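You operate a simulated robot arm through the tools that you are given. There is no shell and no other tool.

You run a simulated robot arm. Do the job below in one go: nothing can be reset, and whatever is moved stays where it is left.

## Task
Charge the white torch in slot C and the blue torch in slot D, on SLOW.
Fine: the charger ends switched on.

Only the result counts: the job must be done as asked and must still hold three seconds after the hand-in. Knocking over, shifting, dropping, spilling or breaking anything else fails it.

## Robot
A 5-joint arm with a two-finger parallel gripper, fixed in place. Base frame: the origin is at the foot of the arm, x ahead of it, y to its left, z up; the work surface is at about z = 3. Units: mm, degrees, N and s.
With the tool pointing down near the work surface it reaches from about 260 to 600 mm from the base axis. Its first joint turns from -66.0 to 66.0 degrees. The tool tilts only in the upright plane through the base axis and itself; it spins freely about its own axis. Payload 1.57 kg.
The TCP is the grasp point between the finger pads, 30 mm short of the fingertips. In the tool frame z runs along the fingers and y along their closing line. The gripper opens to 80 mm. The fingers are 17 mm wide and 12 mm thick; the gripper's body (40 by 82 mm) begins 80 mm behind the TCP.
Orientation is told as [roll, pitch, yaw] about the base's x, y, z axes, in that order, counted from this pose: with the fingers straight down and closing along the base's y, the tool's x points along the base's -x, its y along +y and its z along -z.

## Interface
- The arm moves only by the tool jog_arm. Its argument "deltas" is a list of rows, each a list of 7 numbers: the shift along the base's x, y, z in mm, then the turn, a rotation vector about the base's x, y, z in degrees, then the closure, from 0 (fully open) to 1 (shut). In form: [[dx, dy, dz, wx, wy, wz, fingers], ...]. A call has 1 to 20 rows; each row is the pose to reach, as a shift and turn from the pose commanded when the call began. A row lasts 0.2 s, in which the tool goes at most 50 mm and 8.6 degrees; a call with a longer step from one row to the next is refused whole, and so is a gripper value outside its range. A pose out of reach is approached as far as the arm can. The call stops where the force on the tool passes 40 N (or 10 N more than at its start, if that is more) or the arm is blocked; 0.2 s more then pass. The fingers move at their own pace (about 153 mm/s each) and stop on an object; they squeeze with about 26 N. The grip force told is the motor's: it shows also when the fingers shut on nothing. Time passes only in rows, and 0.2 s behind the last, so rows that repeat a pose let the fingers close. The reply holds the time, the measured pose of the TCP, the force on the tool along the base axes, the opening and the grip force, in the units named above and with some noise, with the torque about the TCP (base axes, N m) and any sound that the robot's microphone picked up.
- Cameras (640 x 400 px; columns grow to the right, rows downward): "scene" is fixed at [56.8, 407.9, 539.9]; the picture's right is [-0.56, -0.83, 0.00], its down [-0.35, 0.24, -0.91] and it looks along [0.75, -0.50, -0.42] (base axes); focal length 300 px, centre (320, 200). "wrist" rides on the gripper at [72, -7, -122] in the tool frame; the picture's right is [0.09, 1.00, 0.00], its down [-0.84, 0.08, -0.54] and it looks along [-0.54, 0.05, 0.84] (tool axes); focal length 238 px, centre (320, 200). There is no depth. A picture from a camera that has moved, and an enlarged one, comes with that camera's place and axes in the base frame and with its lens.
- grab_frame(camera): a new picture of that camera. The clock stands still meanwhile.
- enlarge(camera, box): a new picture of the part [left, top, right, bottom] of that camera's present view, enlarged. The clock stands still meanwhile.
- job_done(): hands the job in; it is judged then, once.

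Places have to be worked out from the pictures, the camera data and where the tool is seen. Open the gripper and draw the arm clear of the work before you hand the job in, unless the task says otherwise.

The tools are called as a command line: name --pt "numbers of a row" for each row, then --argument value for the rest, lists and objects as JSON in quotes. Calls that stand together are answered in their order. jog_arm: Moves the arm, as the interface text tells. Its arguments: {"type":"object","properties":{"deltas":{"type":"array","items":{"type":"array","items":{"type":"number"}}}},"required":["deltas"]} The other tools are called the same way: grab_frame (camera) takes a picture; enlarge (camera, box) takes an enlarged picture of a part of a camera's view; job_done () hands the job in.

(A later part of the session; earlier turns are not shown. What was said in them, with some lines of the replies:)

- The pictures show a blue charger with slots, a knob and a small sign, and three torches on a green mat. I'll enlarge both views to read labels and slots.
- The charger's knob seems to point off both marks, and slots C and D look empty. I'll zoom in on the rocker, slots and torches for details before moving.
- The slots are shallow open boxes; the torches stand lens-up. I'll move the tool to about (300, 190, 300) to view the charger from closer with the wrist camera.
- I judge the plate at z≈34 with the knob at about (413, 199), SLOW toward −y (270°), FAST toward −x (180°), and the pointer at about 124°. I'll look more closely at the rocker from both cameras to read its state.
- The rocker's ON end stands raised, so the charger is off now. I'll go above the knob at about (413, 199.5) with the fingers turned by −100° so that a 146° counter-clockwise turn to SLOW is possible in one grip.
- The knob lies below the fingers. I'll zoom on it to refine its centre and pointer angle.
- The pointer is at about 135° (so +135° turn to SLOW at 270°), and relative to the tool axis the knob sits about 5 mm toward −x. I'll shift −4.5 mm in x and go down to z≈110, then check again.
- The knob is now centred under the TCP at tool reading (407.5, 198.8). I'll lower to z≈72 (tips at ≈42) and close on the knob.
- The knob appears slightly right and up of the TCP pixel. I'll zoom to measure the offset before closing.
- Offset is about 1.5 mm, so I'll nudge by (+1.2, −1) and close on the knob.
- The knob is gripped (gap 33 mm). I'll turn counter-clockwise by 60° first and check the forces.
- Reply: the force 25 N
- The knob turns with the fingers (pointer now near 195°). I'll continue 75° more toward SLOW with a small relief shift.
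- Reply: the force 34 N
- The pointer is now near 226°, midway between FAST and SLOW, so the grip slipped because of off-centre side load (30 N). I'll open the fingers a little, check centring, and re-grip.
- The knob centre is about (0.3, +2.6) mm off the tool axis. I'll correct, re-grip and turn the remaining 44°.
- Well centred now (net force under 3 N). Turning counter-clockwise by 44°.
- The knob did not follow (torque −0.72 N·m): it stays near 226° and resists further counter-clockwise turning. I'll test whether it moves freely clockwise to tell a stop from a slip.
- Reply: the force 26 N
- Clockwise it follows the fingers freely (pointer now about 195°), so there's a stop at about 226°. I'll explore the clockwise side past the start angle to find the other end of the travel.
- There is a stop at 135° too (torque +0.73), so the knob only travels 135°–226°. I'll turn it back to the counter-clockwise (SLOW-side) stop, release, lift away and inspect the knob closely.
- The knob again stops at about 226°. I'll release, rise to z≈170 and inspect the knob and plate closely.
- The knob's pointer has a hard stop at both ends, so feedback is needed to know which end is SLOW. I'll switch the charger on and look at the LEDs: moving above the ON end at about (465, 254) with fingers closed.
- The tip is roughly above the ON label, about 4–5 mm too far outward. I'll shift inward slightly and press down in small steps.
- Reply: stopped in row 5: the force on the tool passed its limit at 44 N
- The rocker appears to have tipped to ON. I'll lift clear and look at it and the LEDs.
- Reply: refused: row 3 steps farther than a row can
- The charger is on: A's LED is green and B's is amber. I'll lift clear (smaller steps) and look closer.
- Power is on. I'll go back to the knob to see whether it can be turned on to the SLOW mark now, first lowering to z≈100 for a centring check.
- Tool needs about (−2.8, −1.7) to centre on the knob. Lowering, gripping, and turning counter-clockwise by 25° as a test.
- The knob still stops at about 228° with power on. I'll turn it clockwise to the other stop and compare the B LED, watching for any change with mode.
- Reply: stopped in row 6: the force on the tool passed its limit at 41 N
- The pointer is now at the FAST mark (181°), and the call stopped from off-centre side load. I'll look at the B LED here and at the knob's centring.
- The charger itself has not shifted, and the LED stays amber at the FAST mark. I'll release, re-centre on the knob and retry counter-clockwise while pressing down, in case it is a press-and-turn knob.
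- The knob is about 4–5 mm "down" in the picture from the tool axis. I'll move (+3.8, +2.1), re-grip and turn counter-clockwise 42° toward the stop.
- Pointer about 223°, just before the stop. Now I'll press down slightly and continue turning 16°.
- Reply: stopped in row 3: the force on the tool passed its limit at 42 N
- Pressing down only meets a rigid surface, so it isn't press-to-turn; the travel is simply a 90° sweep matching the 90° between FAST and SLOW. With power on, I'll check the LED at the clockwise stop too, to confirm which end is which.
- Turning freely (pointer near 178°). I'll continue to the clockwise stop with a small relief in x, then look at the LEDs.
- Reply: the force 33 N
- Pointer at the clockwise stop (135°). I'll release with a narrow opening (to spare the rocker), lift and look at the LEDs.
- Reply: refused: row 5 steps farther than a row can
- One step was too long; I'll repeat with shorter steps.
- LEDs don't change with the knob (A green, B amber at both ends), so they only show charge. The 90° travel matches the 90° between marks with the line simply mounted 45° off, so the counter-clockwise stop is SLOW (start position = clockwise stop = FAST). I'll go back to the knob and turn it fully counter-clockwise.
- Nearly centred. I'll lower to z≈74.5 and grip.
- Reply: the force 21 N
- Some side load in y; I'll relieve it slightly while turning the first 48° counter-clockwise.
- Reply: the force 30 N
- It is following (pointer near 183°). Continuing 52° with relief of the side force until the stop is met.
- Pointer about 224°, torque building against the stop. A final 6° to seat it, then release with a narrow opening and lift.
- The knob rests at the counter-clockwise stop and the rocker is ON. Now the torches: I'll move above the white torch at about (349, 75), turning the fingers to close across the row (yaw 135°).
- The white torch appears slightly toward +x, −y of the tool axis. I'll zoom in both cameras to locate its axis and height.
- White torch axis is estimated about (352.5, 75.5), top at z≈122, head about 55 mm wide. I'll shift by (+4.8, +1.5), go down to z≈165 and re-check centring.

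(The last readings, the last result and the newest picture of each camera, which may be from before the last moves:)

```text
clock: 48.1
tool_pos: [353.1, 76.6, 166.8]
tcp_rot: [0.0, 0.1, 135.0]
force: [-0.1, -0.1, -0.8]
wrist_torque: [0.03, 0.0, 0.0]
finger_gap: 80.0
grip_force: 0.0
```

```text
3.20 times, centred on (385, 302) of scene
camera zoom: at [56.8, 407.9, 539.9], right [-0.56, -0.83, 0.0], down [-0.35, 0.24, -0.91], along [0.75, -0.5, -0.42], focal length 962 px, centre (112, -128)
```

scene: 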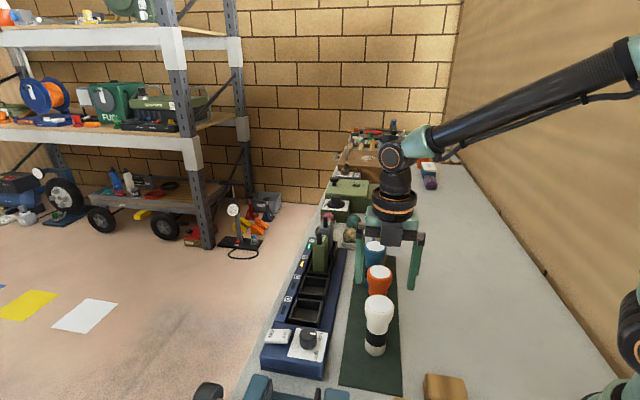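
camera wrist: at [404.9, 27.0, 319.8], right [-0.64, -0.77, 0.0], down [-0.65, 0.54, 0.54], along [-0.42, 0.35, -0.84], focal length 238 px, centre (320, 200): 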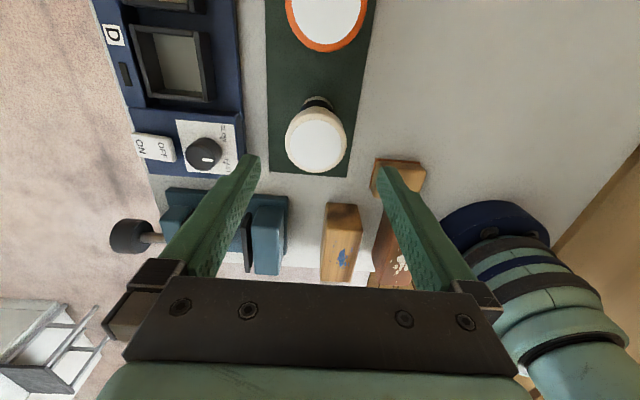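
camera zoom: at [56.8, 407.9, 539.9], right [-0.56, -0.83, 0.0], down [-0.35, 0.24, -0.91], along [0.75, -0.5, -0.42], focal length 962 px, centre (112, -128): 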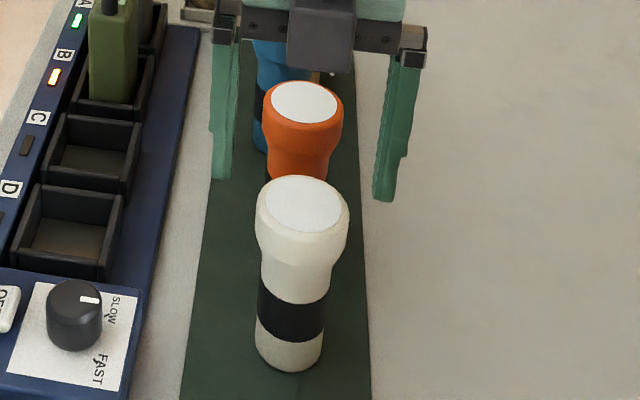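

Offset is about 2 mm along the closing line. I'll correct, descend to z≈112, and close on the head.

jog_arm --pt "-1.5 -1.6 -10 0 0 0 0" --pt "-1.5 -1.6 -30 0 0 0 0" --pt "-1.5 -1.6 -45 0 0 0 0" --pt "-1.5 -1.6 -54 0 0 0 0" --pt "-1.5 -1.6 -54 0 0 0 0"

grab_frame --camera "wrist"

enlarge --camera "scene" --box '[340, 240, 430, 365]'

```text
clock: 49.3
tool_pos: [353.2, 74.8, 113.0]
tcp_rot: [0.0, 0.1, 135.0]
force: [-0.5, 1.7, -0.1]
wrist_torque: [0.01, -0.03, 0.01]
finger_gap: 79.9
grip_force: 0.0
```

```text
taken
camera wrist: at [409.3, 29.2, 233.7], right [-0.64, -0.77, 0.0], down [-0.65, 0.54, 0.54], along [-0.42, 0.35, -0.84], focal length 238 px, centre (320, 200)
```

wrist: 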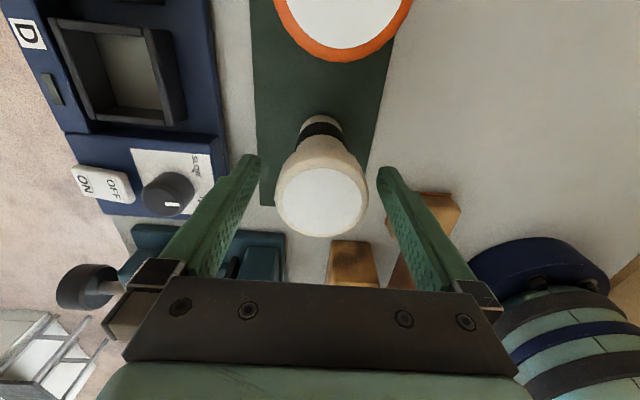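

```text
3.20 times, centred on (385, 302) of scene
camera zoom: at [56.8, 407.9, 539.9], right [-0.56, -0.83, 0.0], down [-0.35, 0.24, -0.91], along [0.75, -0.5, -0.42], focal length 962 px, centre (112, -128)
```

zoom: 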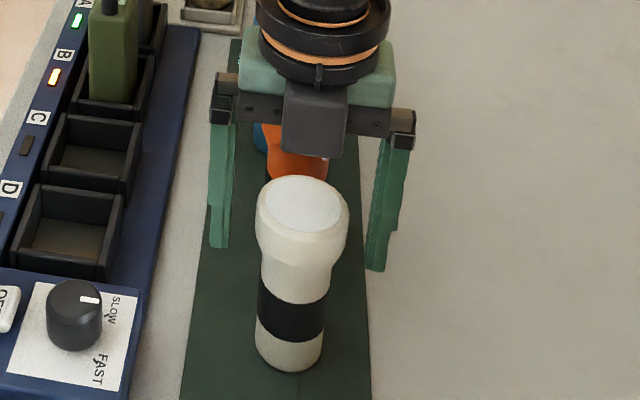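

The lens is centred exactly at the expected spot between the fingers. Closing on the head.

jog_arm --pt "0 0 0 0 0 0 0.2" --pt "0 0 0 0 0 0 0.6" --pt "0 0 0 0 0 0 0.6" --pt "0 0 0 0 0 0 0.6"

grab_frame --camera "wrist"

enlarge --camera "scene" --box '[340, 240, 430, 365]'

```text
clock: 50.3
tool_pos: [352.0, 76.1, 112.7]
tcp_rot: [0.0, 0.0, 134.9]
force: [-1.2, -0.5, 1.5]
wrist_torque: [0.03, 0.11, 0.06]
finger_gap: 52.9
grip_force: 26.4
```

```text
taken
camera wrist: at [409.3, 29.3, 233.9], right [-0.64, -0.77, 0.0], down [-0.65, 0.54, 0.54], along [-0.42, 0.35, -0.84], focal length 238 px, centre (320, 200)
```

wrist: 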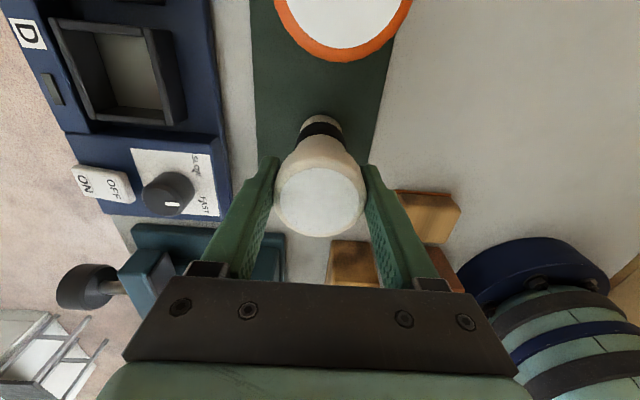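

```text
3.20 times, centred on (385, 302) of scene
camera zoom: at [56.8, 407.9, 539.9], right [-0.56, -0.83, 0.0], down [-0.35, 0.24, -0.91], along [0.75, -0.5, -0.42], focal length 962 px, centre (112, -128)
```

zoom: 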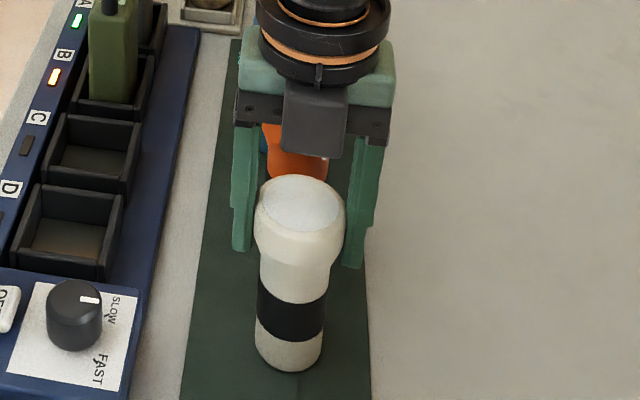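

Gripped at 52.9 mm. I'll tighten the command and lift to about z=222.

jog_arm --pt "0 0 0 0 0 0 0.9" --pt "0 0 5 0 0 0 0.9" --pt "0 0 25 0 0 0 0.9" --pt "0 0 55 0 0 0 0.9" --pt "0 0 85 0 0 0 0.9" --pt "0 0 110 0 0 0 0.9" --pt "0 0 110 0 0 0 0.9"

grab_frame --camera "scene"

grab_frame --camera "wrist"

```text
clock: 51.9
tool_pos: [353.4, 75.2, 222.9]
tcp_rot: [0.1, -0.1, 135.1]
force: [-0.4, 0.6, -2.1]
wrist_torque: [-0.03, 0.0, 0.01]
finger_gap: 53.0
grip_force: 26.1
```

```text
taken
```

scene: 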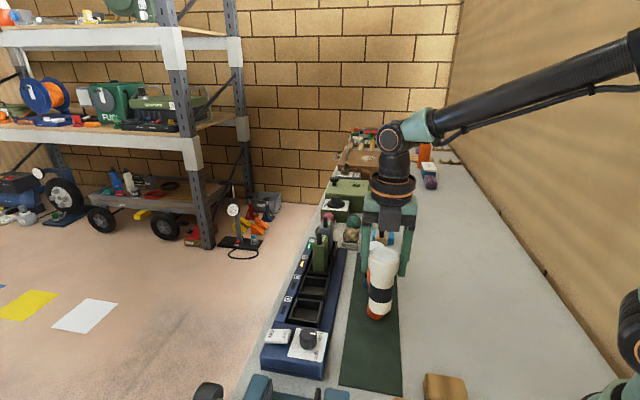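

```text
taken
camera wrist: at [409.1, 29.1, 345.1], right [-0.64, -0.77, 0.0], down [-0.65, 0.54, 0.54], along [-0.42, 0.35, -0.84], focal length 238 px, centre (320, 200)
```

wrist: 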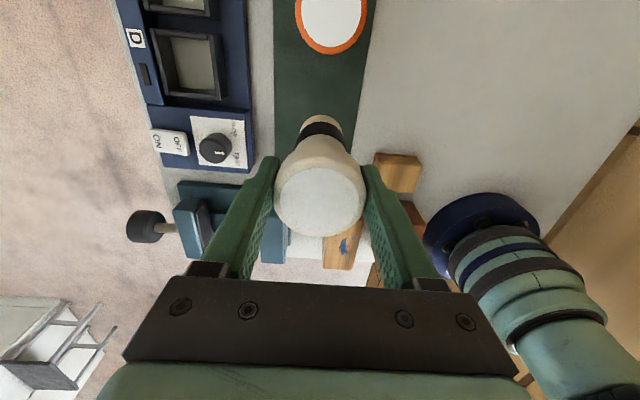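

The torch is held upright and clear. I'll zoom on slots C and D from this wrist view to pin down their centres.

enlarge --camera "wrist" --box '[110, 0, 270, 180]'

enlarge --camera "scene" --box '[275, 230, 355, 330]'

```text
2.22 times, centred on (190, 90) of wrist
camera zoom: at [409.1, 29.1, 345.1], right [-0.64, -0.77, 0.0], down [-0.65, 0.54, 0.54], along [-0.42, 0.35, -0.84], focal length 530 px, centre (609, 444)
```

zoom: 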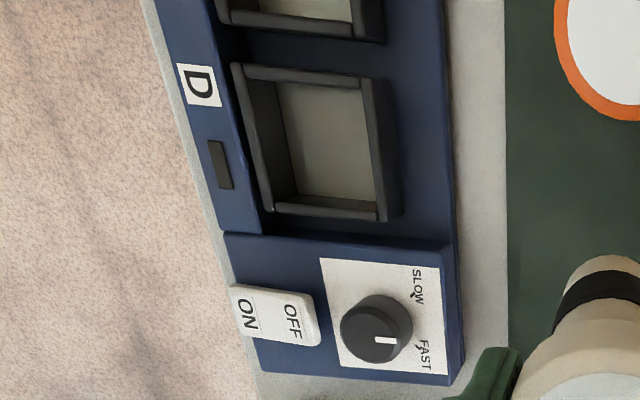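

```text
4.00 times, centred on (315, 280) of scene
camera zoom: at [56.8, 407.9, 539.9], right [-0.56, -0.83, 0.0], down [-0.35, 0.24, -0.91], along [0.75, -0.5, -0.42], focal length 1202 px, centre (340, -120)
```

zoom: 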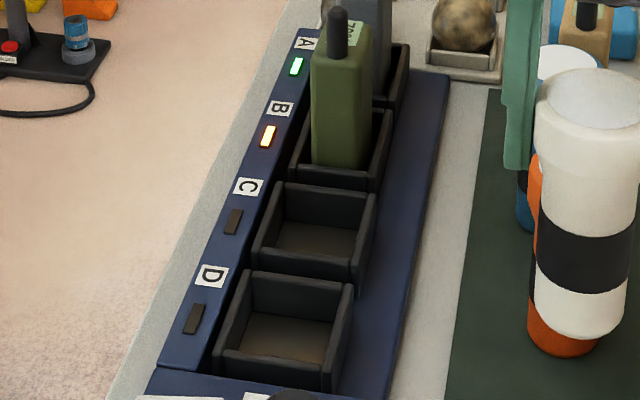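

enlarge --camera "wrist" --box '[155, 20, 225, 110]'

enlarge --camera "wrist" --box '[140, 0, 220, 40]'

```text
4.44 times, centred on (190, 65) of wrist
camera zoom: at [409.1, 29.1, 345.1], right [-0.64, -0.77, 0.0], down [-0.65, 0.54, 0.54], along [-0.42, 0.35, -0.84], focal length 1059 px, centre (898, 800)
```

zoom: 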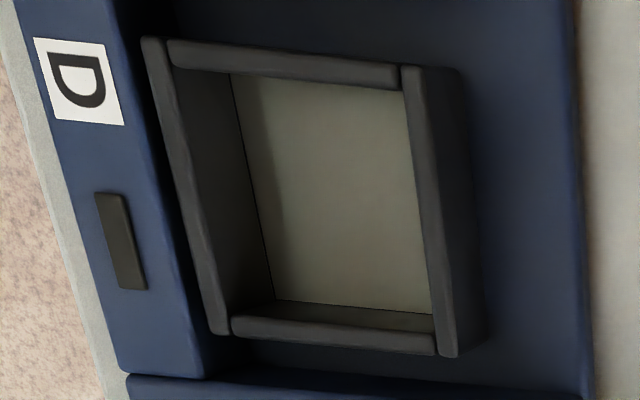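

```text
8.00 times, centred on (180, 20) of wrist
camera zoom: at [409.1, 29.1, 345.1], right [-0.64, -0.77, 0.0], down [-0.65, 0.54, 0.54], along [-0.42, 0.35, -0.84], focal length 1907 px, centre (1440, 1640)
```

zoom: 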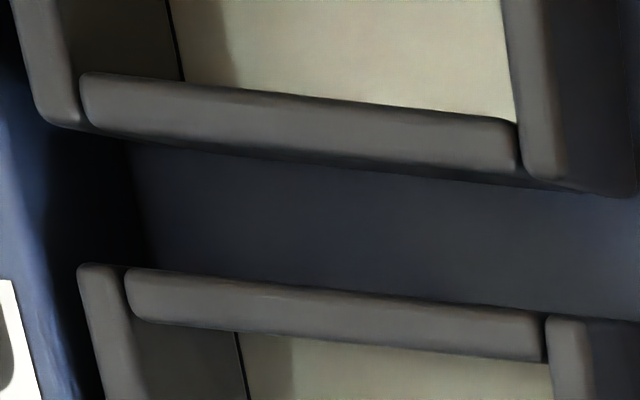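

I work out slot D's centre at about (490.5, 157) and slot C's at about (547, 100), rims at z≈36–40, inner width ≈54 mm. I'll carry the white torch over to above slot C, staying clear of the other torches.

jog_arm --pt "39 20 0 0 0 0 0.9" --pt "78 40 0 0 0 0 0.9" --pt "117 60 0 0 0 0 0.9" --pt "156 42 0 0 0 0 0.9" --pt "193.6 25.3 0 0 0 0 0.9" --pt "193.6 25.3 0 0 0 0 0.9" --pt "193.6 25.3 0 0 0 0 0.9"

grab_frame --camera "wrist"

grab_frame --camera "scene"

enlarge --camera "scene" --box '[270, 190, 370, 330]'

```text
clock: 53.5
tool_pos: [546.6, 100.1, 221.9]
tcp_rot: [0.0, -0.1, 135.0]
force: [0.6, -0.2, -1.2]
wrist_torque: [0.02, -0.01, 0.0]
finger_gap: 52.2
grip_force: 25.8
```

```text
taken
camera wrist: at [603.0, 53.4, 344.5], right [-0.64, -0.77, 0.0], down [-0.65, 0.54, 0.54], along [-0.42, 0.35, -0.84], focal length 238 px, centre (320, 200)
```

wrist: 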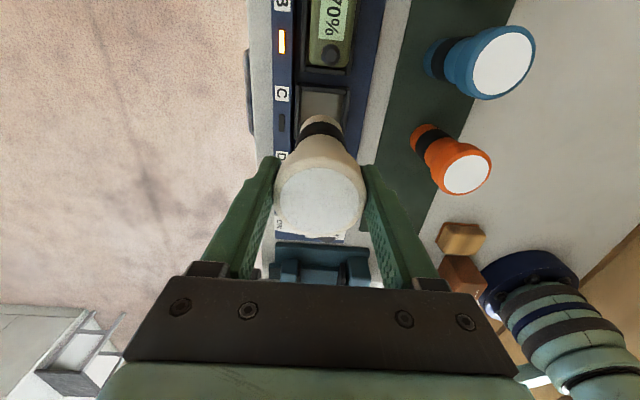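

```text
taken
```

scene: 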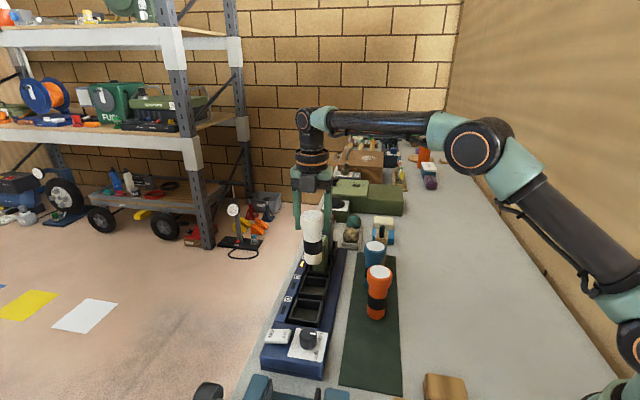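

```text
2.86 times, centred on (320, 260) of scene
camera zoom: at [56.8, 407.9, 539.9], right [-0.56, -0.83, 0.0], down [-0.35, 0.24, -0.91], along [0.75, -0.5, -0.42], focal length 858 px, centre (320, 29)
```

zoom: 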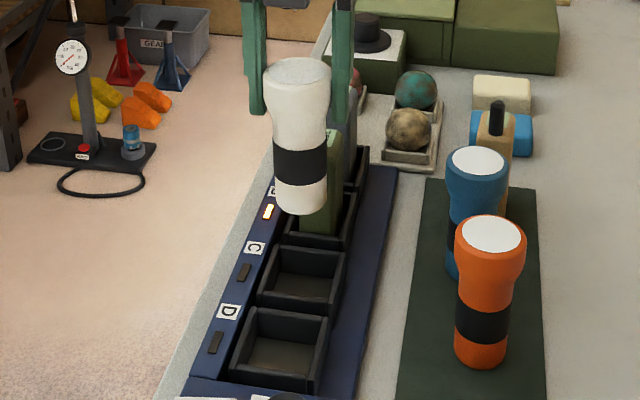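

The torch hangs above slot C. I'll zoom to verify the alignment with the slot's rim.

enlarge --camera "wrist" --box '[260, 60, 380, 180]'

enlarge --camera "scene" --box '[290, 200, 350, 310]'

```text
3.33 times, centred on (320, 120) of wrist
camera zoom: at [603.0, 53.4, 344.5], right [-0.64, -0.77, 0.0], down [-0.65, 0.54, 0.54], along [-0.42, 0.35, -0.84], focal length 794 px, centre (320, 467)
```

zoom: 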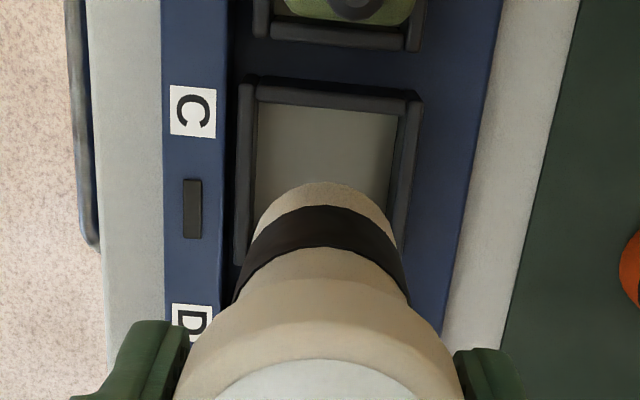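

```text
3.64 times, centred on (320, 255) of scene
camera zoom: at [56.8, 407.9, 539.9], right [-0.56, -0.83, 0.0], down [-0.35, 0.24, -0.91], along [0.75, -0.5, -0.42], focal length 1093 px, centre (320, 0)
```

zoom: 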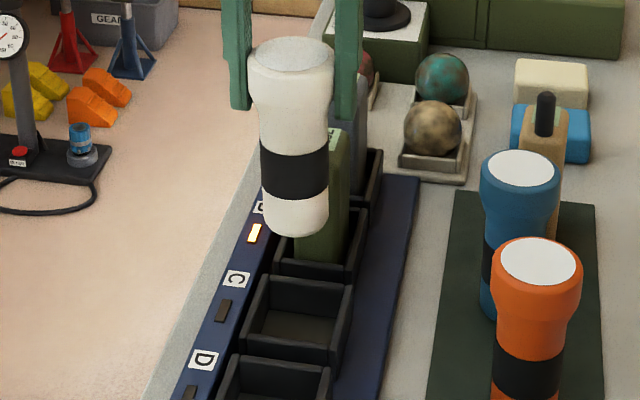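

Tool and slot C agree within about 1 mm. I'll lower until the torch's base is just above the rim (z≈155) and check again.

jog_arm --pt "0 0 -25 0 0 0 0.9" --pt "0 0 -50 0 0 0 0.9" --pt "0 0 -66 0 0 0 0.9" --pt "0 0 -66 0 0 0 0.9"

enlarge --camera "wrist" --box '[240, 30, 400, 190]'

enlarge --camera "scene" --box '[280, 210, 360, 330]'

```text
clock: 54.5
tool_pos: [546.4, 100.8, 154.8]
tcp_rot: [-0.1, -0.1, 135.1]
force: [-0.5, 0.3, -1.5]
wrist_torque: [0.01, 0.02, -0.01]
finger_gap: 52.9
grip_force: 25.3
```

```text
2.50 times, centred on (320, 110) of wrist
camera zoom: at [603.0, 54.1, 277.1], right [-0.64, -0.77, 0.0], down [-0.65, 0.54, 0.54], along [-0.42, 0.35, -0.84], focal length 596 px, centre (320, 425)
```

zoom: 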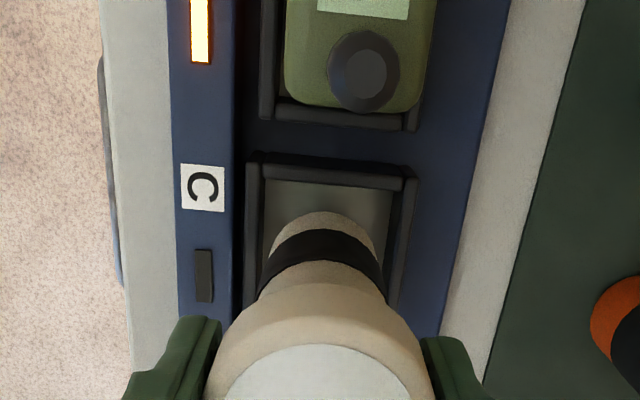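

```text
3.33 times, centred on (320, 270) of scene
camera zoom: at [56.8, 407.9, 539.9], right [-0.56, -0.83, 0.0], down [-0.35, 0.24, -0.91], along [0.75, -0.5, -0.42], focal length 1002 px, centre (320, -33)
```

zoom: 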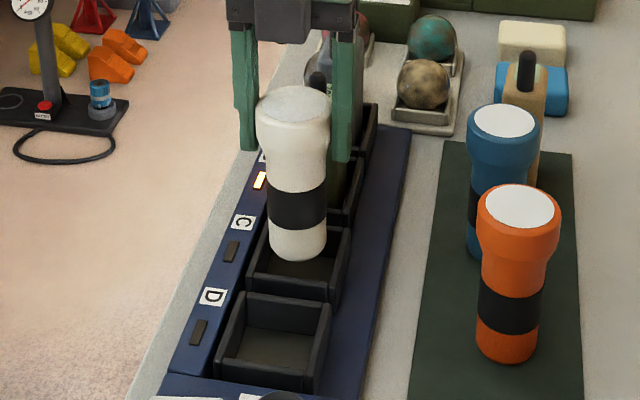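

The base sits centrally over slot C with a few mm clearance. I'll lower into the slot, creeping near the bottom.

jog_arm --pt "0 0 -8 0 0 0 0.9" --pt "0 0 -16 0 0 0 0.9" --pt "0 0 -22 0 0 0 0.9" --pt "0 0 -25 0 0 0 0.9" --pt "0 0 -27 0 0 0 0.9"

enlarge --camera "scene" --box '[280, 210, 360, 330]'

enlarge --camera "wrist" --box '[240, 30, 400, 190]'

```text
clock: 55.7
tool_pos: [543.0, 100.6, 129.3]
tcp_rot: [0.0, 0.0, 135.0]
force: [0.4, -0.5, -2.0]
wrist_torque: [-0.02, -0.03, 0.0]
finger_gap: 52.8
grip_force: 26.1
```

```text
3.33 times, centred on (320, 270) of scene
camera zoom: at [56.8, 407.9, 539.9], right [-0.56, -0.83, 0.0], down [-0.35, 0.24, -0.91], along [0.75, -0.5, -0.42], focal length 1002 px, centre (320, -33)
```

zoom: 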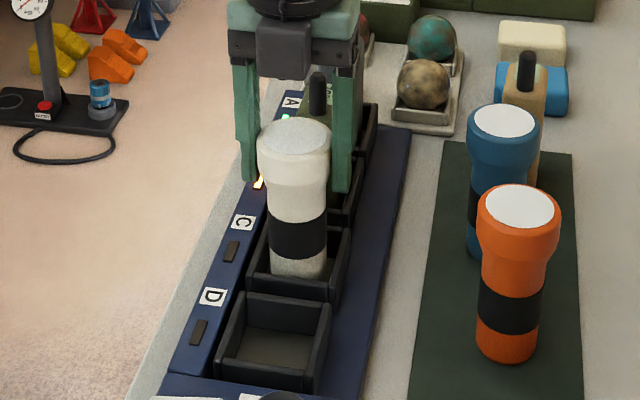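

```text
2.50 times, centred on (320, 110) of wrist
camera zoom: at [602.5, 54.2, 251.3], right [-0.64, -0.77, 0.0], down [-0.65, 0.54, 0.54], along [-0.42, 0.35, -0.84], focal length 596 px, centre (320, 425)
```

zoom: 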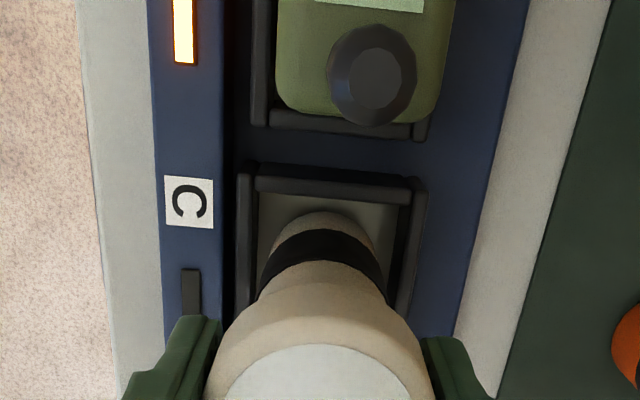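

The base is in the slot without contact yet. Creeping down further until the floor is felt.

jog_arm --pt "0 0 -1.5 0 0 0 0.9" --pt "0 0 -3 0 0 0 0.9" --pt "0 0 -4.5 0 0 0 0.9"

```text
clock: 56.5
tool_pos: [547.1, 99.9, 126.5]
tcp_rot: [0.0, 0.0, 135.0]
force: [0.0, -0.3, -2.3]
wrist_torque: [-0.04, -0.03, 0.0]
finger_gap: 52.7
grip_force: 26.1
```

Still hanging free (−2.3 N is its weight). Continuing the creep.

jog_arm --pt "0 0 -1.5 0 0 0 0.9" --pt "0 0 -3 0 0 0 0.9" --pt "0 0 -4 0 0 0 0.9"

enlarge --camera "scene" --box '[280, 210, 360, 330]'

```text
clock: 57.3
tool_pos: [546.2, 100.5, 120.6]
tcp_rot: [0.0, 0.1, 135.0]
force: [-0.3, -1.0, -1.4]
wrist_torque: [0.01, 0.01, -0.01]
finger_gap: 52.7
grip_force: 25.7
```

```text
3.33 times, centred on (320, 270) of scene
camera zoom: at [56.8, 407.9, 539.9], right [-0.56, -0.83, 0.0], down [-0.35, 0.24, -0.91], along [0.75, -0.5, -0.42], focal length 1002 px, centre (320, -33)
```

zoom: 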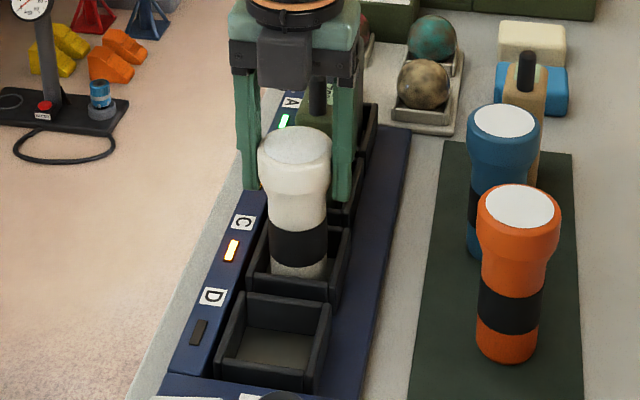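

Slot C's LED has lit amber. A little further to bring it onto the floor.

jog_arm --pt "0 0 -1 0 0 0 0.9" --pt "0 0 -2 0 0 0 0.9"

```text
clock: 57.9
tool_pos: [547.8, 100.0, 121.2]
tcp_rot: [-0.2, 0.1, 134.9]
force: [-4.5, -1.6, 17.1]
wrist_torque: [0.08, 0.29, 0.05]
finger_gap: 52.6
grip_force: 25.4
```

Floor contact (+17 N). Opening the fingers and lifting straight up.

jog_arm --pt "0 0 0.8 0 0 0 0.9" --pt "0 0 0.8 0 0 0 0.2" --pt "0 0 0.8 0 0 0 0" --pt "0 0 0.8 0 0 0 0" --pt "0 0 25 0 0 0 0" --pt "0 0 60 0 0 0 0" --pt "0 0 100 0 0 0 0" --pt "0 0 100 0 0 0 0"

grab_frame --camera "scene"

enlarge --camera "scene" --box '[280, 210, 360, 330]'

grab_frame --camera "wrist"

```text
clock: 59.7
tool_pos: [545.4, 100.3, 220.9]
tcp_rot: [0.0, 0.0, 134.9]
force: [0.2, 0.1, -0.3]
wrist_torque: [-0.03, -0.02, 0.01]
finger_gap: 79.8
grip_force: 0.1
```

```text
taken
```

scene: 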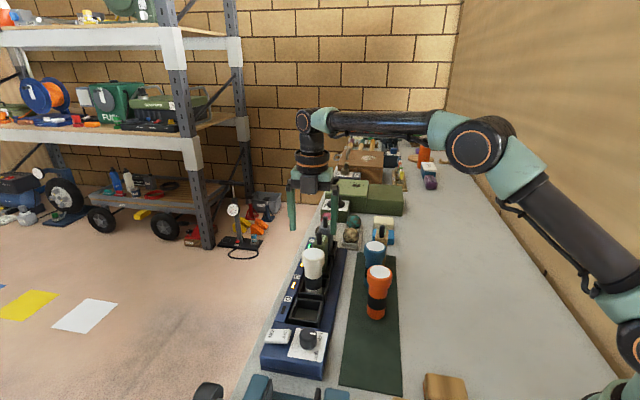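

```text
3.33 times, centred on (320, 270) of scene
camera zoom: at [56.8, 407.9, 539.9], right [-0.56, -0.83, 0.0], down [-0.35, 0.24, -0.91], along [0.75, -0.5, -0.42], focal length 1002 px, centre (320, -33)
```

zoom: 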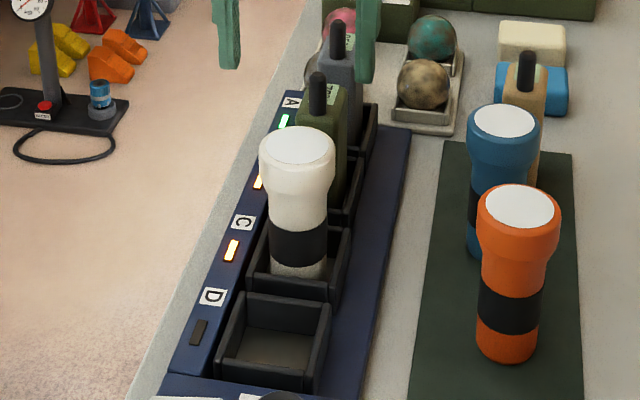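

```text
taken
camera wrist: at [601.6, 53.5, 342.2], right [-0.64, -0.77, 0.0], down [-0.65, 0.54, 0.54], along [-0.42, 0.35, -0.84], focal length 238 px, centre (320, 200)
```

wrist: 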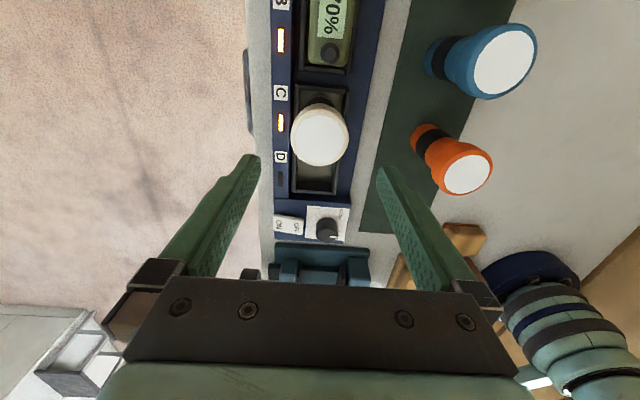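

White torch stands in slot C and its LED is amber. Next the blue torch at about (499, −53): moving above it with open fingers.

jog_arm --pt "-11.6 -38.3 0 0 0 0 0" --pt "-23.2 -76.6 0 0 0 0 0" --pt "-34.8 -115 0 0 0 0 0" --pt "-46.4 -153.3 0 0 0 0 0" --pt "-46.4 -153.3 -20 0 0 0 0" --pt "-46.4 -153.3 -20 0 0 0 0"

grab_frame --camera "wrist"

enlarge --camera "wrist" --box '[240, 60, 400, 220]'

enlarge --camera "scene" --box '[340, 180, 430, 325]'

```text
clock: 61.1
tool_pos: [502.6, -54.6, 199.9]
tcp_rot: [0.0, -0.1, 135.0]
force: [0.5, -0.1, -0.1]
wrist_torque: [0.05, -0.01, 0.0]
finger_gap: 80.0
grip_force: 0.0
```

```text
taken
camera wrist: at [558.0, -101.2, 322.0], right [-0.64, -0.77, 0.0], down [-0.65, 0.54, 0.54], along [-0.42, 0.35, -0.84], focal length 238 px, centre (320, 200)
```

wrist: 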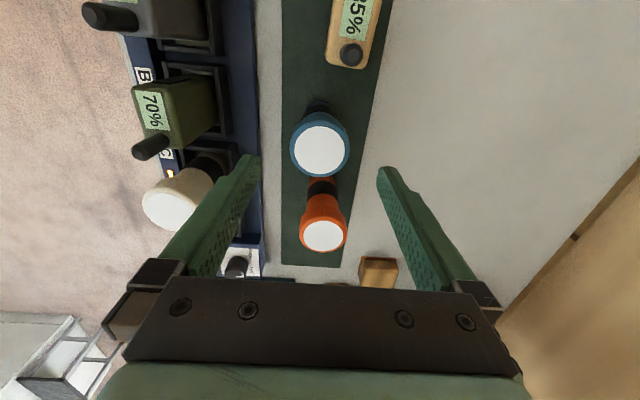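

```text
2.50 times, centred on (320, 140) of wrist
camera zoom: at [558.0, -101.2, 322.0], right [-0.64, -0.77, 0.0], down [-0.65, 0.54, 0.54], along [-0.42, 0.35, -0.84], focal length 596 px, centre (320, 350)
```

zoom: 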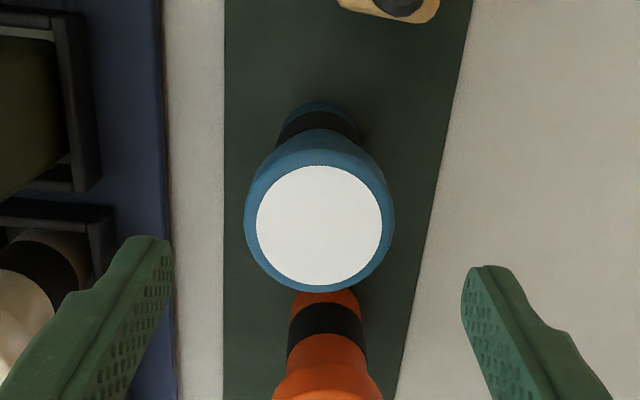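

```text
2.76 times, centred on (385, 252) of scene
camera zoom: at [56.8, 407.9, 539.9], right [-0.56, -0.83, 0.0], down [-0.35, 0.24, -0.91], along [0.75, -0.5, -0.42], focal length 829 px, centre (141, 55)
```

zoom: 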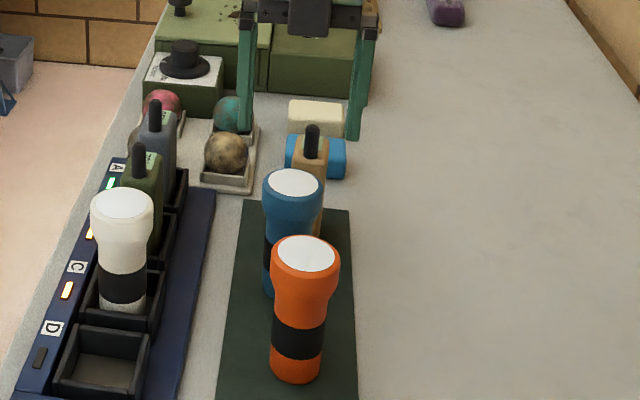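

The blue torch is about (−2.4, +3.3) from the tool axis. I'll correct and lower to z≈150, then verify.

jog_arm --pt "-2.4 3.3 -15 0 0 0 0" --pt "-2.4 3.3 -35 0 0 0 0" --pt "-2.4 3.3 -48 0 0 0 0" --pt "-2.4 3.3 -48 0 0 0 0"

enlarge --camera "wrist" --box '[230, 80, 410, 260]'

enlarge --camera "scene" --box '[340, 180, 430, 325]'

```text
clock: 62.1
tool_pos: [499.1, -49.8, 150.7]
tcp_rot: [-0.1, 0.0, 135.0]
force: [0.4, 0.6, 1.0]
wrist_torque: [0.0, -0.03, 0.02]
finger_gap: 79.9
grip_force: 0.0
```

```text
2.22 times, centred on (320, 170) of wrist
camera zoom: at [555.4, -96.2, 272.9], right [-0.64, -0.77, 0.0], down [-0.65, 0.54, 0.54], along [-0.42, 0.35, -0.84], focal length 530 px, centre (320, 267)
```

zoom: 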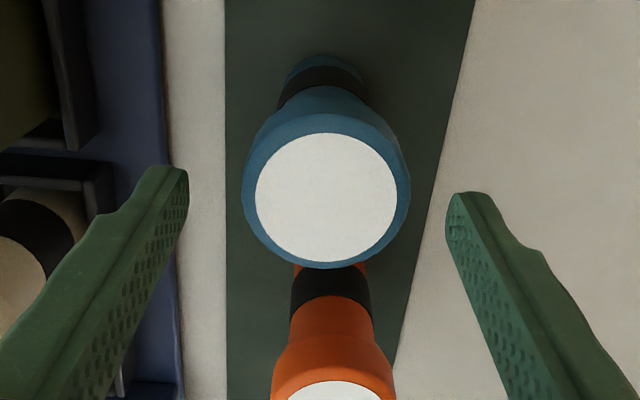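

```text
2.76 times, centred on (385, 252) of scene
camera zoom: at [56.8, 407.9, 539.9], right [-0.56, -0.83, 0.0], down [-0.35, 0.24, -0.91], along [0.75, -0.5, -0.42], focal length 829 px, centre (141, 55)
```

zoom: 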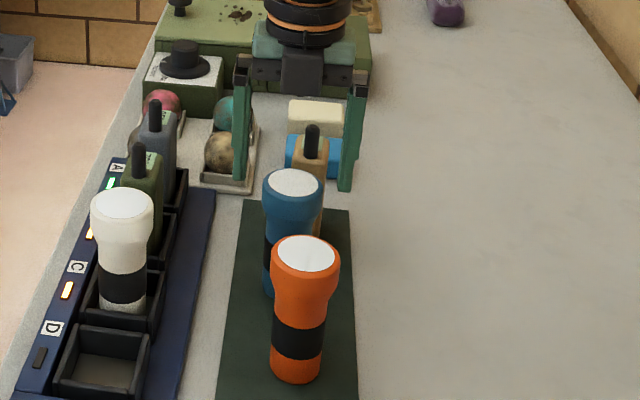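

Small correction (0, −1.9), then down to z≈112.5 and close on the head.

jog_arm --pt "0 -1.9 -10 0 0 0 0" --pt "0 -1.9 -25 0 0 0 0" --pt "0 -1.9 -38 0 0 0 0" --pt "0 -1.9 -38 0 0 0 0" --pt "0 -1.9 -38 0 0 0 0.2" --pt "0 -1.9 -38 0 0 0 0.6" --pt "0 -1.9 -38 0 0 0 0.9" --pt "0 -1.9 -38 0 0 0 0.9"

grab_frame --camera "wrist"

enlarge --camera "scene" --box '[340, 180, 430, 325]'

```text
clock: 63.9
tool_pos: [498.7, -51.8, 111.3]
tcp_rot: [-0.1, 0.0, 134.9]
force: [0.1, -0.2, 0.0]
wrist_torque: [-0.01, 0.03, 0.02]
finger_gap: 52.7
grip_force: 26.8
```

```text
taken
camera wrist: at [554.1, -97.9, 235.4], right [-0.64, -0.77, 0.0], down [-0.65, 0.54, 0.54], along [-0.42, 0.35, -0.84], focal length 238 px, centre (320, 200)
```

wrist: 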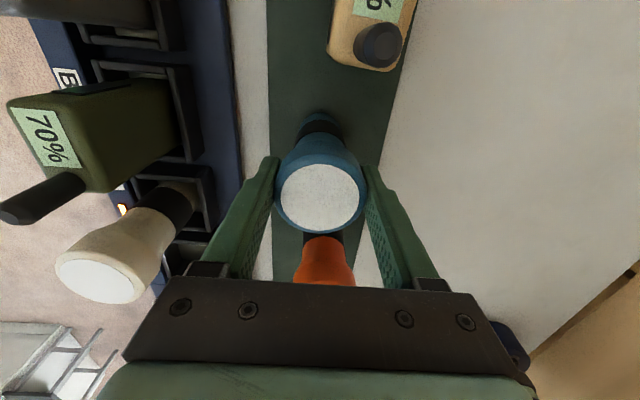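

```text
2.76 times, centred on (385, 252) of scene
camera zoom: at [56.8, 407.9, 539.9], right [-0.56, -0.83, 0.0], down [-0.35, 0.24, -0.91], along [0.75, -0.5, -0.42], focal length 829 px, centre (141, 55)
```

zoom: 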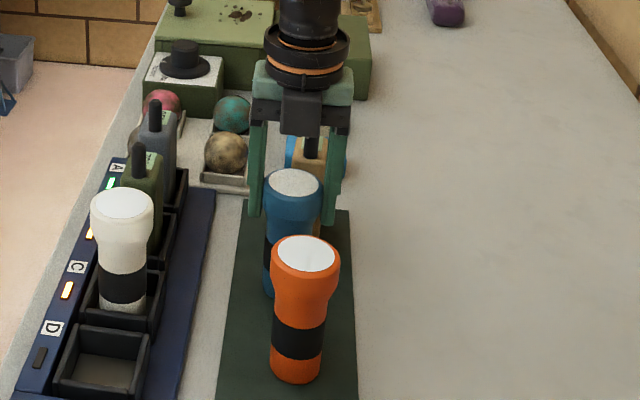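

Blue torch gripped (52.7 mm). Lifting high (z≈262) so its base clears everything, then carrying it to above slot D at about (490.5, 157).

jog_arm --pt "0 0 5 0 0 0 0.9" --pt "0 0 30 0 0 0 0.9" --pt "0 0 65 0 0 0 0.9" --pt "0 0 100 0 0 0 0.9" --pt "0 0 130 0 0 0 0.9" --pt "0 0 150 0 0 0 0.9" --pt "-1.6 42 150 0 0 0 0.9" --pt "-3.2 84 150 0 0 0 0.9" --pt "-4.8 126 150 0 0 0 0.9" --pt "-6.4 168 150 0 0 0 0.9" --pt "-8.2 208.8 150 0 0 0 0.9" --pt "-8.2 208.8 150 0 0 0 0.9" --pt "-8.2 208.8 150 0 0 0 0.9"

grab_frame --camera "scene"

grab_frame --camera "wrist"

enlarge --camera "wrist" --box '[250, 60, 390, 190]'

```text
clock: 66.7
tool_pos: [489.3, 155.8, 263.4]
tcp_rot: [-0.1, 0.0, 134.9]
force: [0.5, -0.1, -1.9]
wrist_torque: [0.02, -0.02, -0.04]
finger_gap: 52.8
grip_force: 26.2
```

```text
taken
```

scene: 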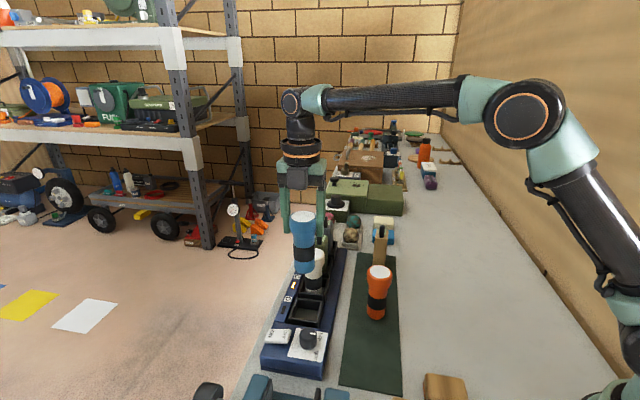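

```text
taken
camera wrist: at [545.5, 110.3, 384.7], right [-0.64, -0.77, 0.0], down [-0.65, 0.54, 0.54], along [-0.42, 0.35, -0.84], focal length 238 px, centre (320, 200)
```

wrist: 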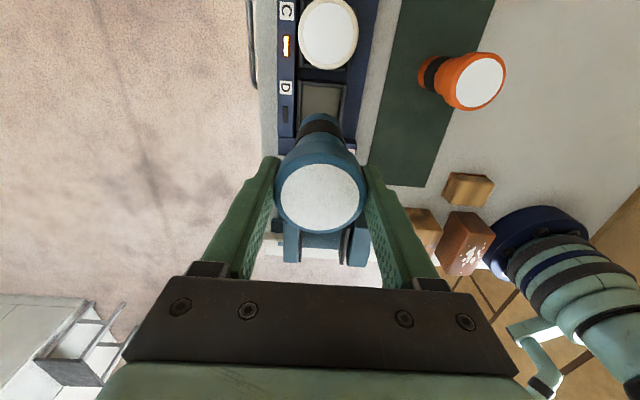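

```text
3.08 times, centred on (320, 125) of wrist
camera zoom: at [545.5, 110.3, 384.7], right [-0.64, -0.77, 0.0], down [-0.65, 0.54, 0.54], along [-0.42, 0.35, -0.84], focal length 733 px, centre (320, 431)
```

zoom: 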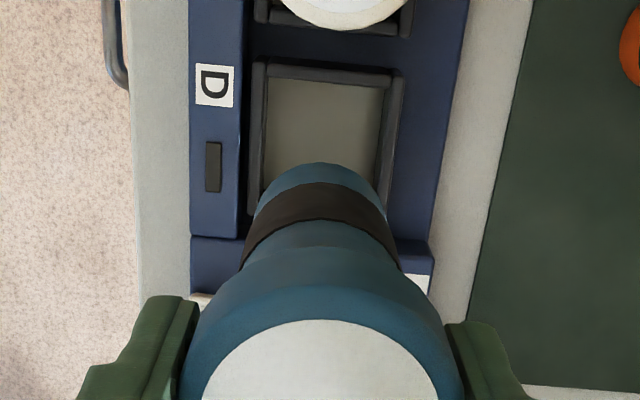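

Aligned with slot D within about 1 mm. Lowering to just above the rim (z≈150) and checking.

jog_arm --pt "0 0 -35 0 0 0 0.9" --pt "0 0 -70 0 0 0 0.9" --pt "0 0 -98 0 0 0 0.9" --pt "0 0 -113 0 0 0 0.9" --pt "0 0 -113 0 0 0 0.9"

enlarge --camera "wrist" --box '[240, 30, 400, 190]'

enlarge --camera "scene" --box '[270, 210, 360, 350]'

```text
clock: 67.9
tool_pos: [489.9, 156.1, 149.8]
tcp_rot: [0.0, 0.0, 135.0]
force: [0.2, -0.1, -1.8]
wrist_torque: [0.0, -0.01, -0.01]
finger_gap: 52.4
grip_force: 26.1
```

```text
2.50 times, centred on (320, 110) of wrist
camera zoom: at [546.8, 110.3, 271.9], right [-0.64, -0.77, 0.0], down [-0.65, 0.54, 0.54], along [-0.42, 0.35, -0.84], focal length 596 px, centre (320, 425)
```

zoom: 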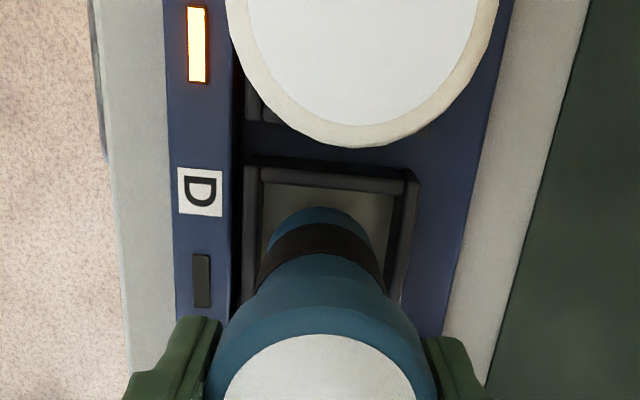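

```text
2.86 times, centred on (315, 280) of scene
camera zoom: at [56.8, 407.9, 539.9], right [-0.56, -0.83, 0.0], down [-0.35, 0.24, -0.91], along [0.75, -0.5, -0.42], focal length 858 px, centre (334, -29)
```

zoom: 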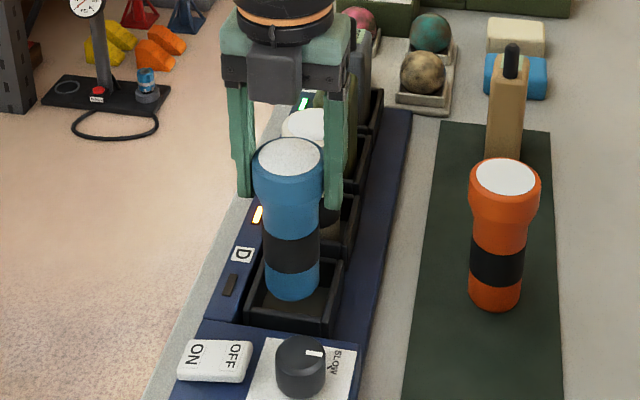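

The base is over the slot, perhaps 2 mm toward the label side; I'll nudge (−1, −1) and lower into the slot.

jog_arm --pt "-1 -1 0 0 0 0 0.9" --pt "-1 -1 -8 0 0 0 0.9" --pt "-1 -1 -16 0 0 0 0.9" --pt "-1 -1 -22 0 0 0 0.9" --pt "-1 -1 -25 0 0 0 0.9" --pt "-1 -1 -27 0 0 0 0.9"

enlarge --camera "scene" --box '[270, 210, 360, 350]'

```text
clock: 69.3
tool_pos: [489.0, 156.5, 121.8]
tcp_rot: [-0.1, 0.0, 135.0]
force: [0.0, 0.2, -1.0]
wrist_torque: [0.01, 0.02, 0.02]
finger_gap: 53.0
grip_force: 26.6
```

```text
2.86 times, centred on (315, 280) of scene
camera zoom: at [56.8, 407.9, 539.9], right [-0.56, -0.83, 0.0], down [-0.35, 0.24, -0.91], along [0.75, -0.5, -0.42], focal length 858 px, centre (334, -29)
```

zoom: 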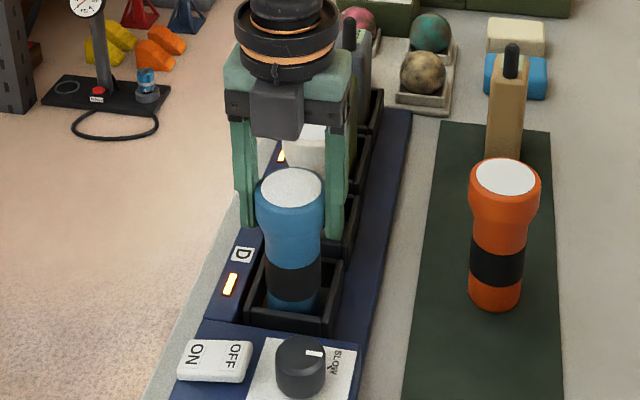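

D's LED has lit amber. Creeping down a little to touch the floor.

jog_arm --pt "0 0 -1 0 0 0 0.9" --pt "0 0 -2 0 0 0 0.9"

```text
clock: 69.9
tool_pos: [490.3, 156.8, 121.0]
tcp_rot: [0.0, 0.1, 134.9]
force: [-5.7, -0.3, 15.5]
wrist_torque: [0.12, 0.36, 0.01]
finger_gap: 52.6
grip_force: 26.0
```

Floor contact (+15 N). Easing up slightly, opening the fingers and lifting straight up.

jog_arm --pt "0 0 0.8 0 0 0 0.9" --pt "0 0 0.8 0 0 0 0.2" --pt "0 0 0.8 0 0 0 0" --pt "0 0 0.8 0 0 0 0" --pt "0 0 25 0 0 0 0" --pt "0 0 60 0 0 0 0" --pt "0 0 100 0 0 0 0" --pt "0 0 140 0 0 0 0" --pt "0 0 140 0 0 0 0"

grab_frame --camera "wrist"

enlarge --camera "scene" --box '[250, 210, 370, 380]'

```text
clock: 71.9
tool_pos: [488.1, 156.7, 260.7]
tcp_rot: [0.0, 0.0, 135.0]
force: [-0.1, 0.3, -0.5]
wrist_torque: [0.01, 0.02, 0.01]
finger_gap: 79.7
grip_force: 0.2
```

```text
taken
camera wrist: at [544.9, 109.7, 382.7], right [-0.64, -0.77, 0.0], down [-0.65, 0.54, 0.54], along [-0.42, 0.35, -0.84], focal length 238 px, centre (320, 200)
```

wrist: 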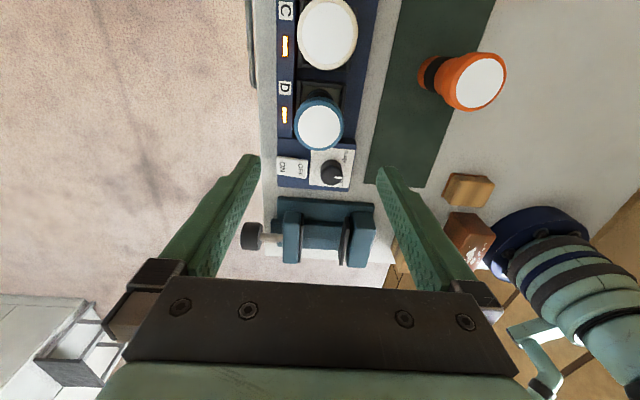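

```text
2.35 times, centred on (310, 295) of scene
camera zoom: at [56.8, 407.9, 539.9], right [-0.56, -0.83, 0.0], down [-0.35, 0.24, -0.91], along [0.75, -0.5, -0.42], focal length 707 px, centre (344, -24)
```

zoom: 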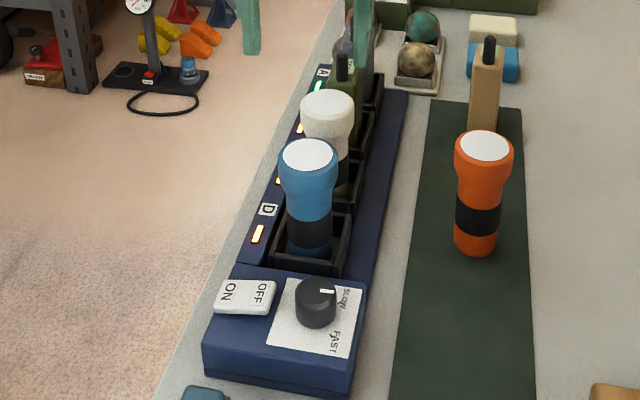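

Both torches stand in their slots with amber LEDs. I'll check the knob and rocker once more in a close-up, then withdraw.

enlarge --camera "wrist" --box '[260, 80, 380, 200]'

jog_arm --pt "-10 -20 30 0 0 0 0" --pt "-20 -45 60 0 0 0 0" --pt "-32 -75 85 0 0 0 0" --pt "-45 -110 105 0 0 0 0" --pt "-60 -148 120 0 0 0 0" --pt "-75 -185 130 0 0 0 0" --pt "-88 -205 132 0 0 0 0" --pt "-88 -205 132 0 0 0 0"

grab_frame --camera "scene"

enlarge --camera "scene" --box '[250, 210, 410, 380]'

enlarge --camera "scene" --box '[260, 300, 345, 370]'

```text
3.33 times, centred on (320, 140) of wrist
camera zoom: at [544.9, 109.7, 382.7], right [-0.64, -0.77, 0.0], down [-0.65, 0.54, 0.54], along [-0.42, 0.35, -0.84], focal length 794 px, centre (320, 400)
```

zoom: 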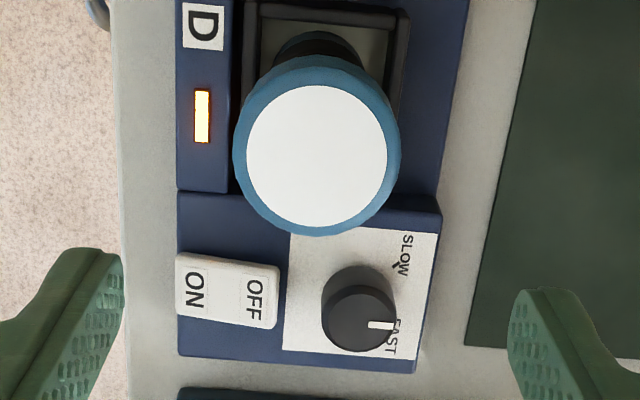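

```text
clock: 73.7
tool_pos: [399.3, -50.2, 392.9]
tcp_rot: [0.0, -0.1, 135.1]
force: [-0.5, 0.3, 0.0]
wrist_torque: [-0.01, 0.03, 0.0]
finger_gap: 80.0
grip_force: 0.0
```

```text
taken
```

scene: 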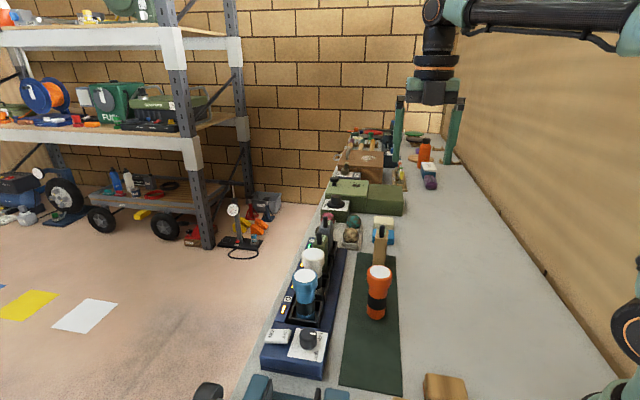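

```text
2.35 times, centred on (330, 295) of scene
camera zoom: at [56.8, 407.9, 539.9], right [-0.56, -0.83, 0.0], down [-0.35, 0.24, -0.91], along [0.75, -0.5, -0.42], focal length 707 px, centre (296, -24)
```

zoom: 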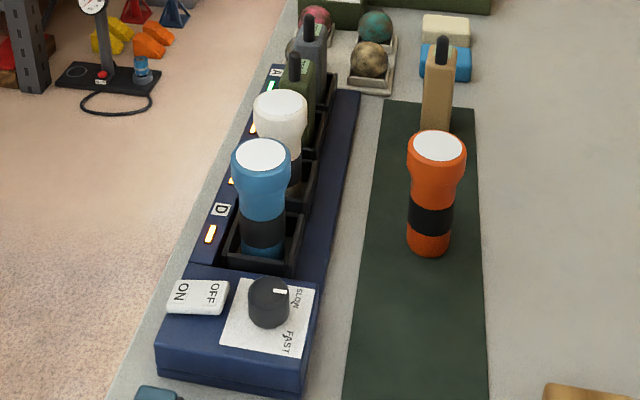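

```text
5.71 times, centred on (302, 335) of scene
camera zoom: at [56.8, 407.9, 539.9], right [-0.56, -0.83, 0.0], down [-0.35, 0.24, -0.91], along [0.75, -0.5, -0.42], focal length 1717 px, centre (420, -571)
```

zoom: 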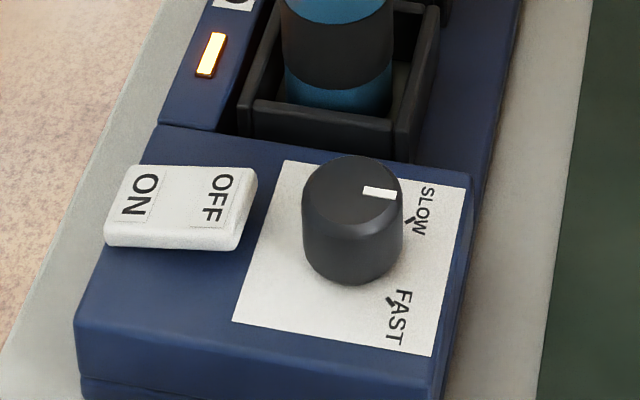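

Everything looks settled. The white torch is in C and the blue torch is in D, both with amber LEDs. The rocker is on ON, and nothing else has moved.

One doubt remains. The knob is turned fully to its counter-clockwise stop, which I take to be SLOW. Its white line rests midway between the two marks, because the knob only travels 90° and can't reach the SLOW mark itself. The LEDs look the same at either end, so they don't confirm the mode.

The gripper is open and the arm is clear, so I'm handing in.

job_done

```text
The job is handed in.
```

I handed the job in with both torches charging and the charger on, but I couldn't confirm that it is set to SLOW.

- **Torches:** the white one stands in slot C and the blue one in slot D. Both slots' LEDs are lit amber, as slot B's was for the 70% battery already in it.
- **Power:** the rocker was off at the start. I pressed it to ON.
- **SLOW setting:** the knob only turns through 90°, the same as the angle between the two marks. I turned it to its counter-clockwise stop, towards SLOW. There its white line rests midway between FAST and SLOW and won't go further, whether the power is on or off. I took that stop as SLOW, assuming the line is mounted about 45° off. The LEDs looked the same at both ends, so they don't show the mode.

In the last pictures nothing else had moved or been knocked over. The gripper is open and the arm is clear of the work.
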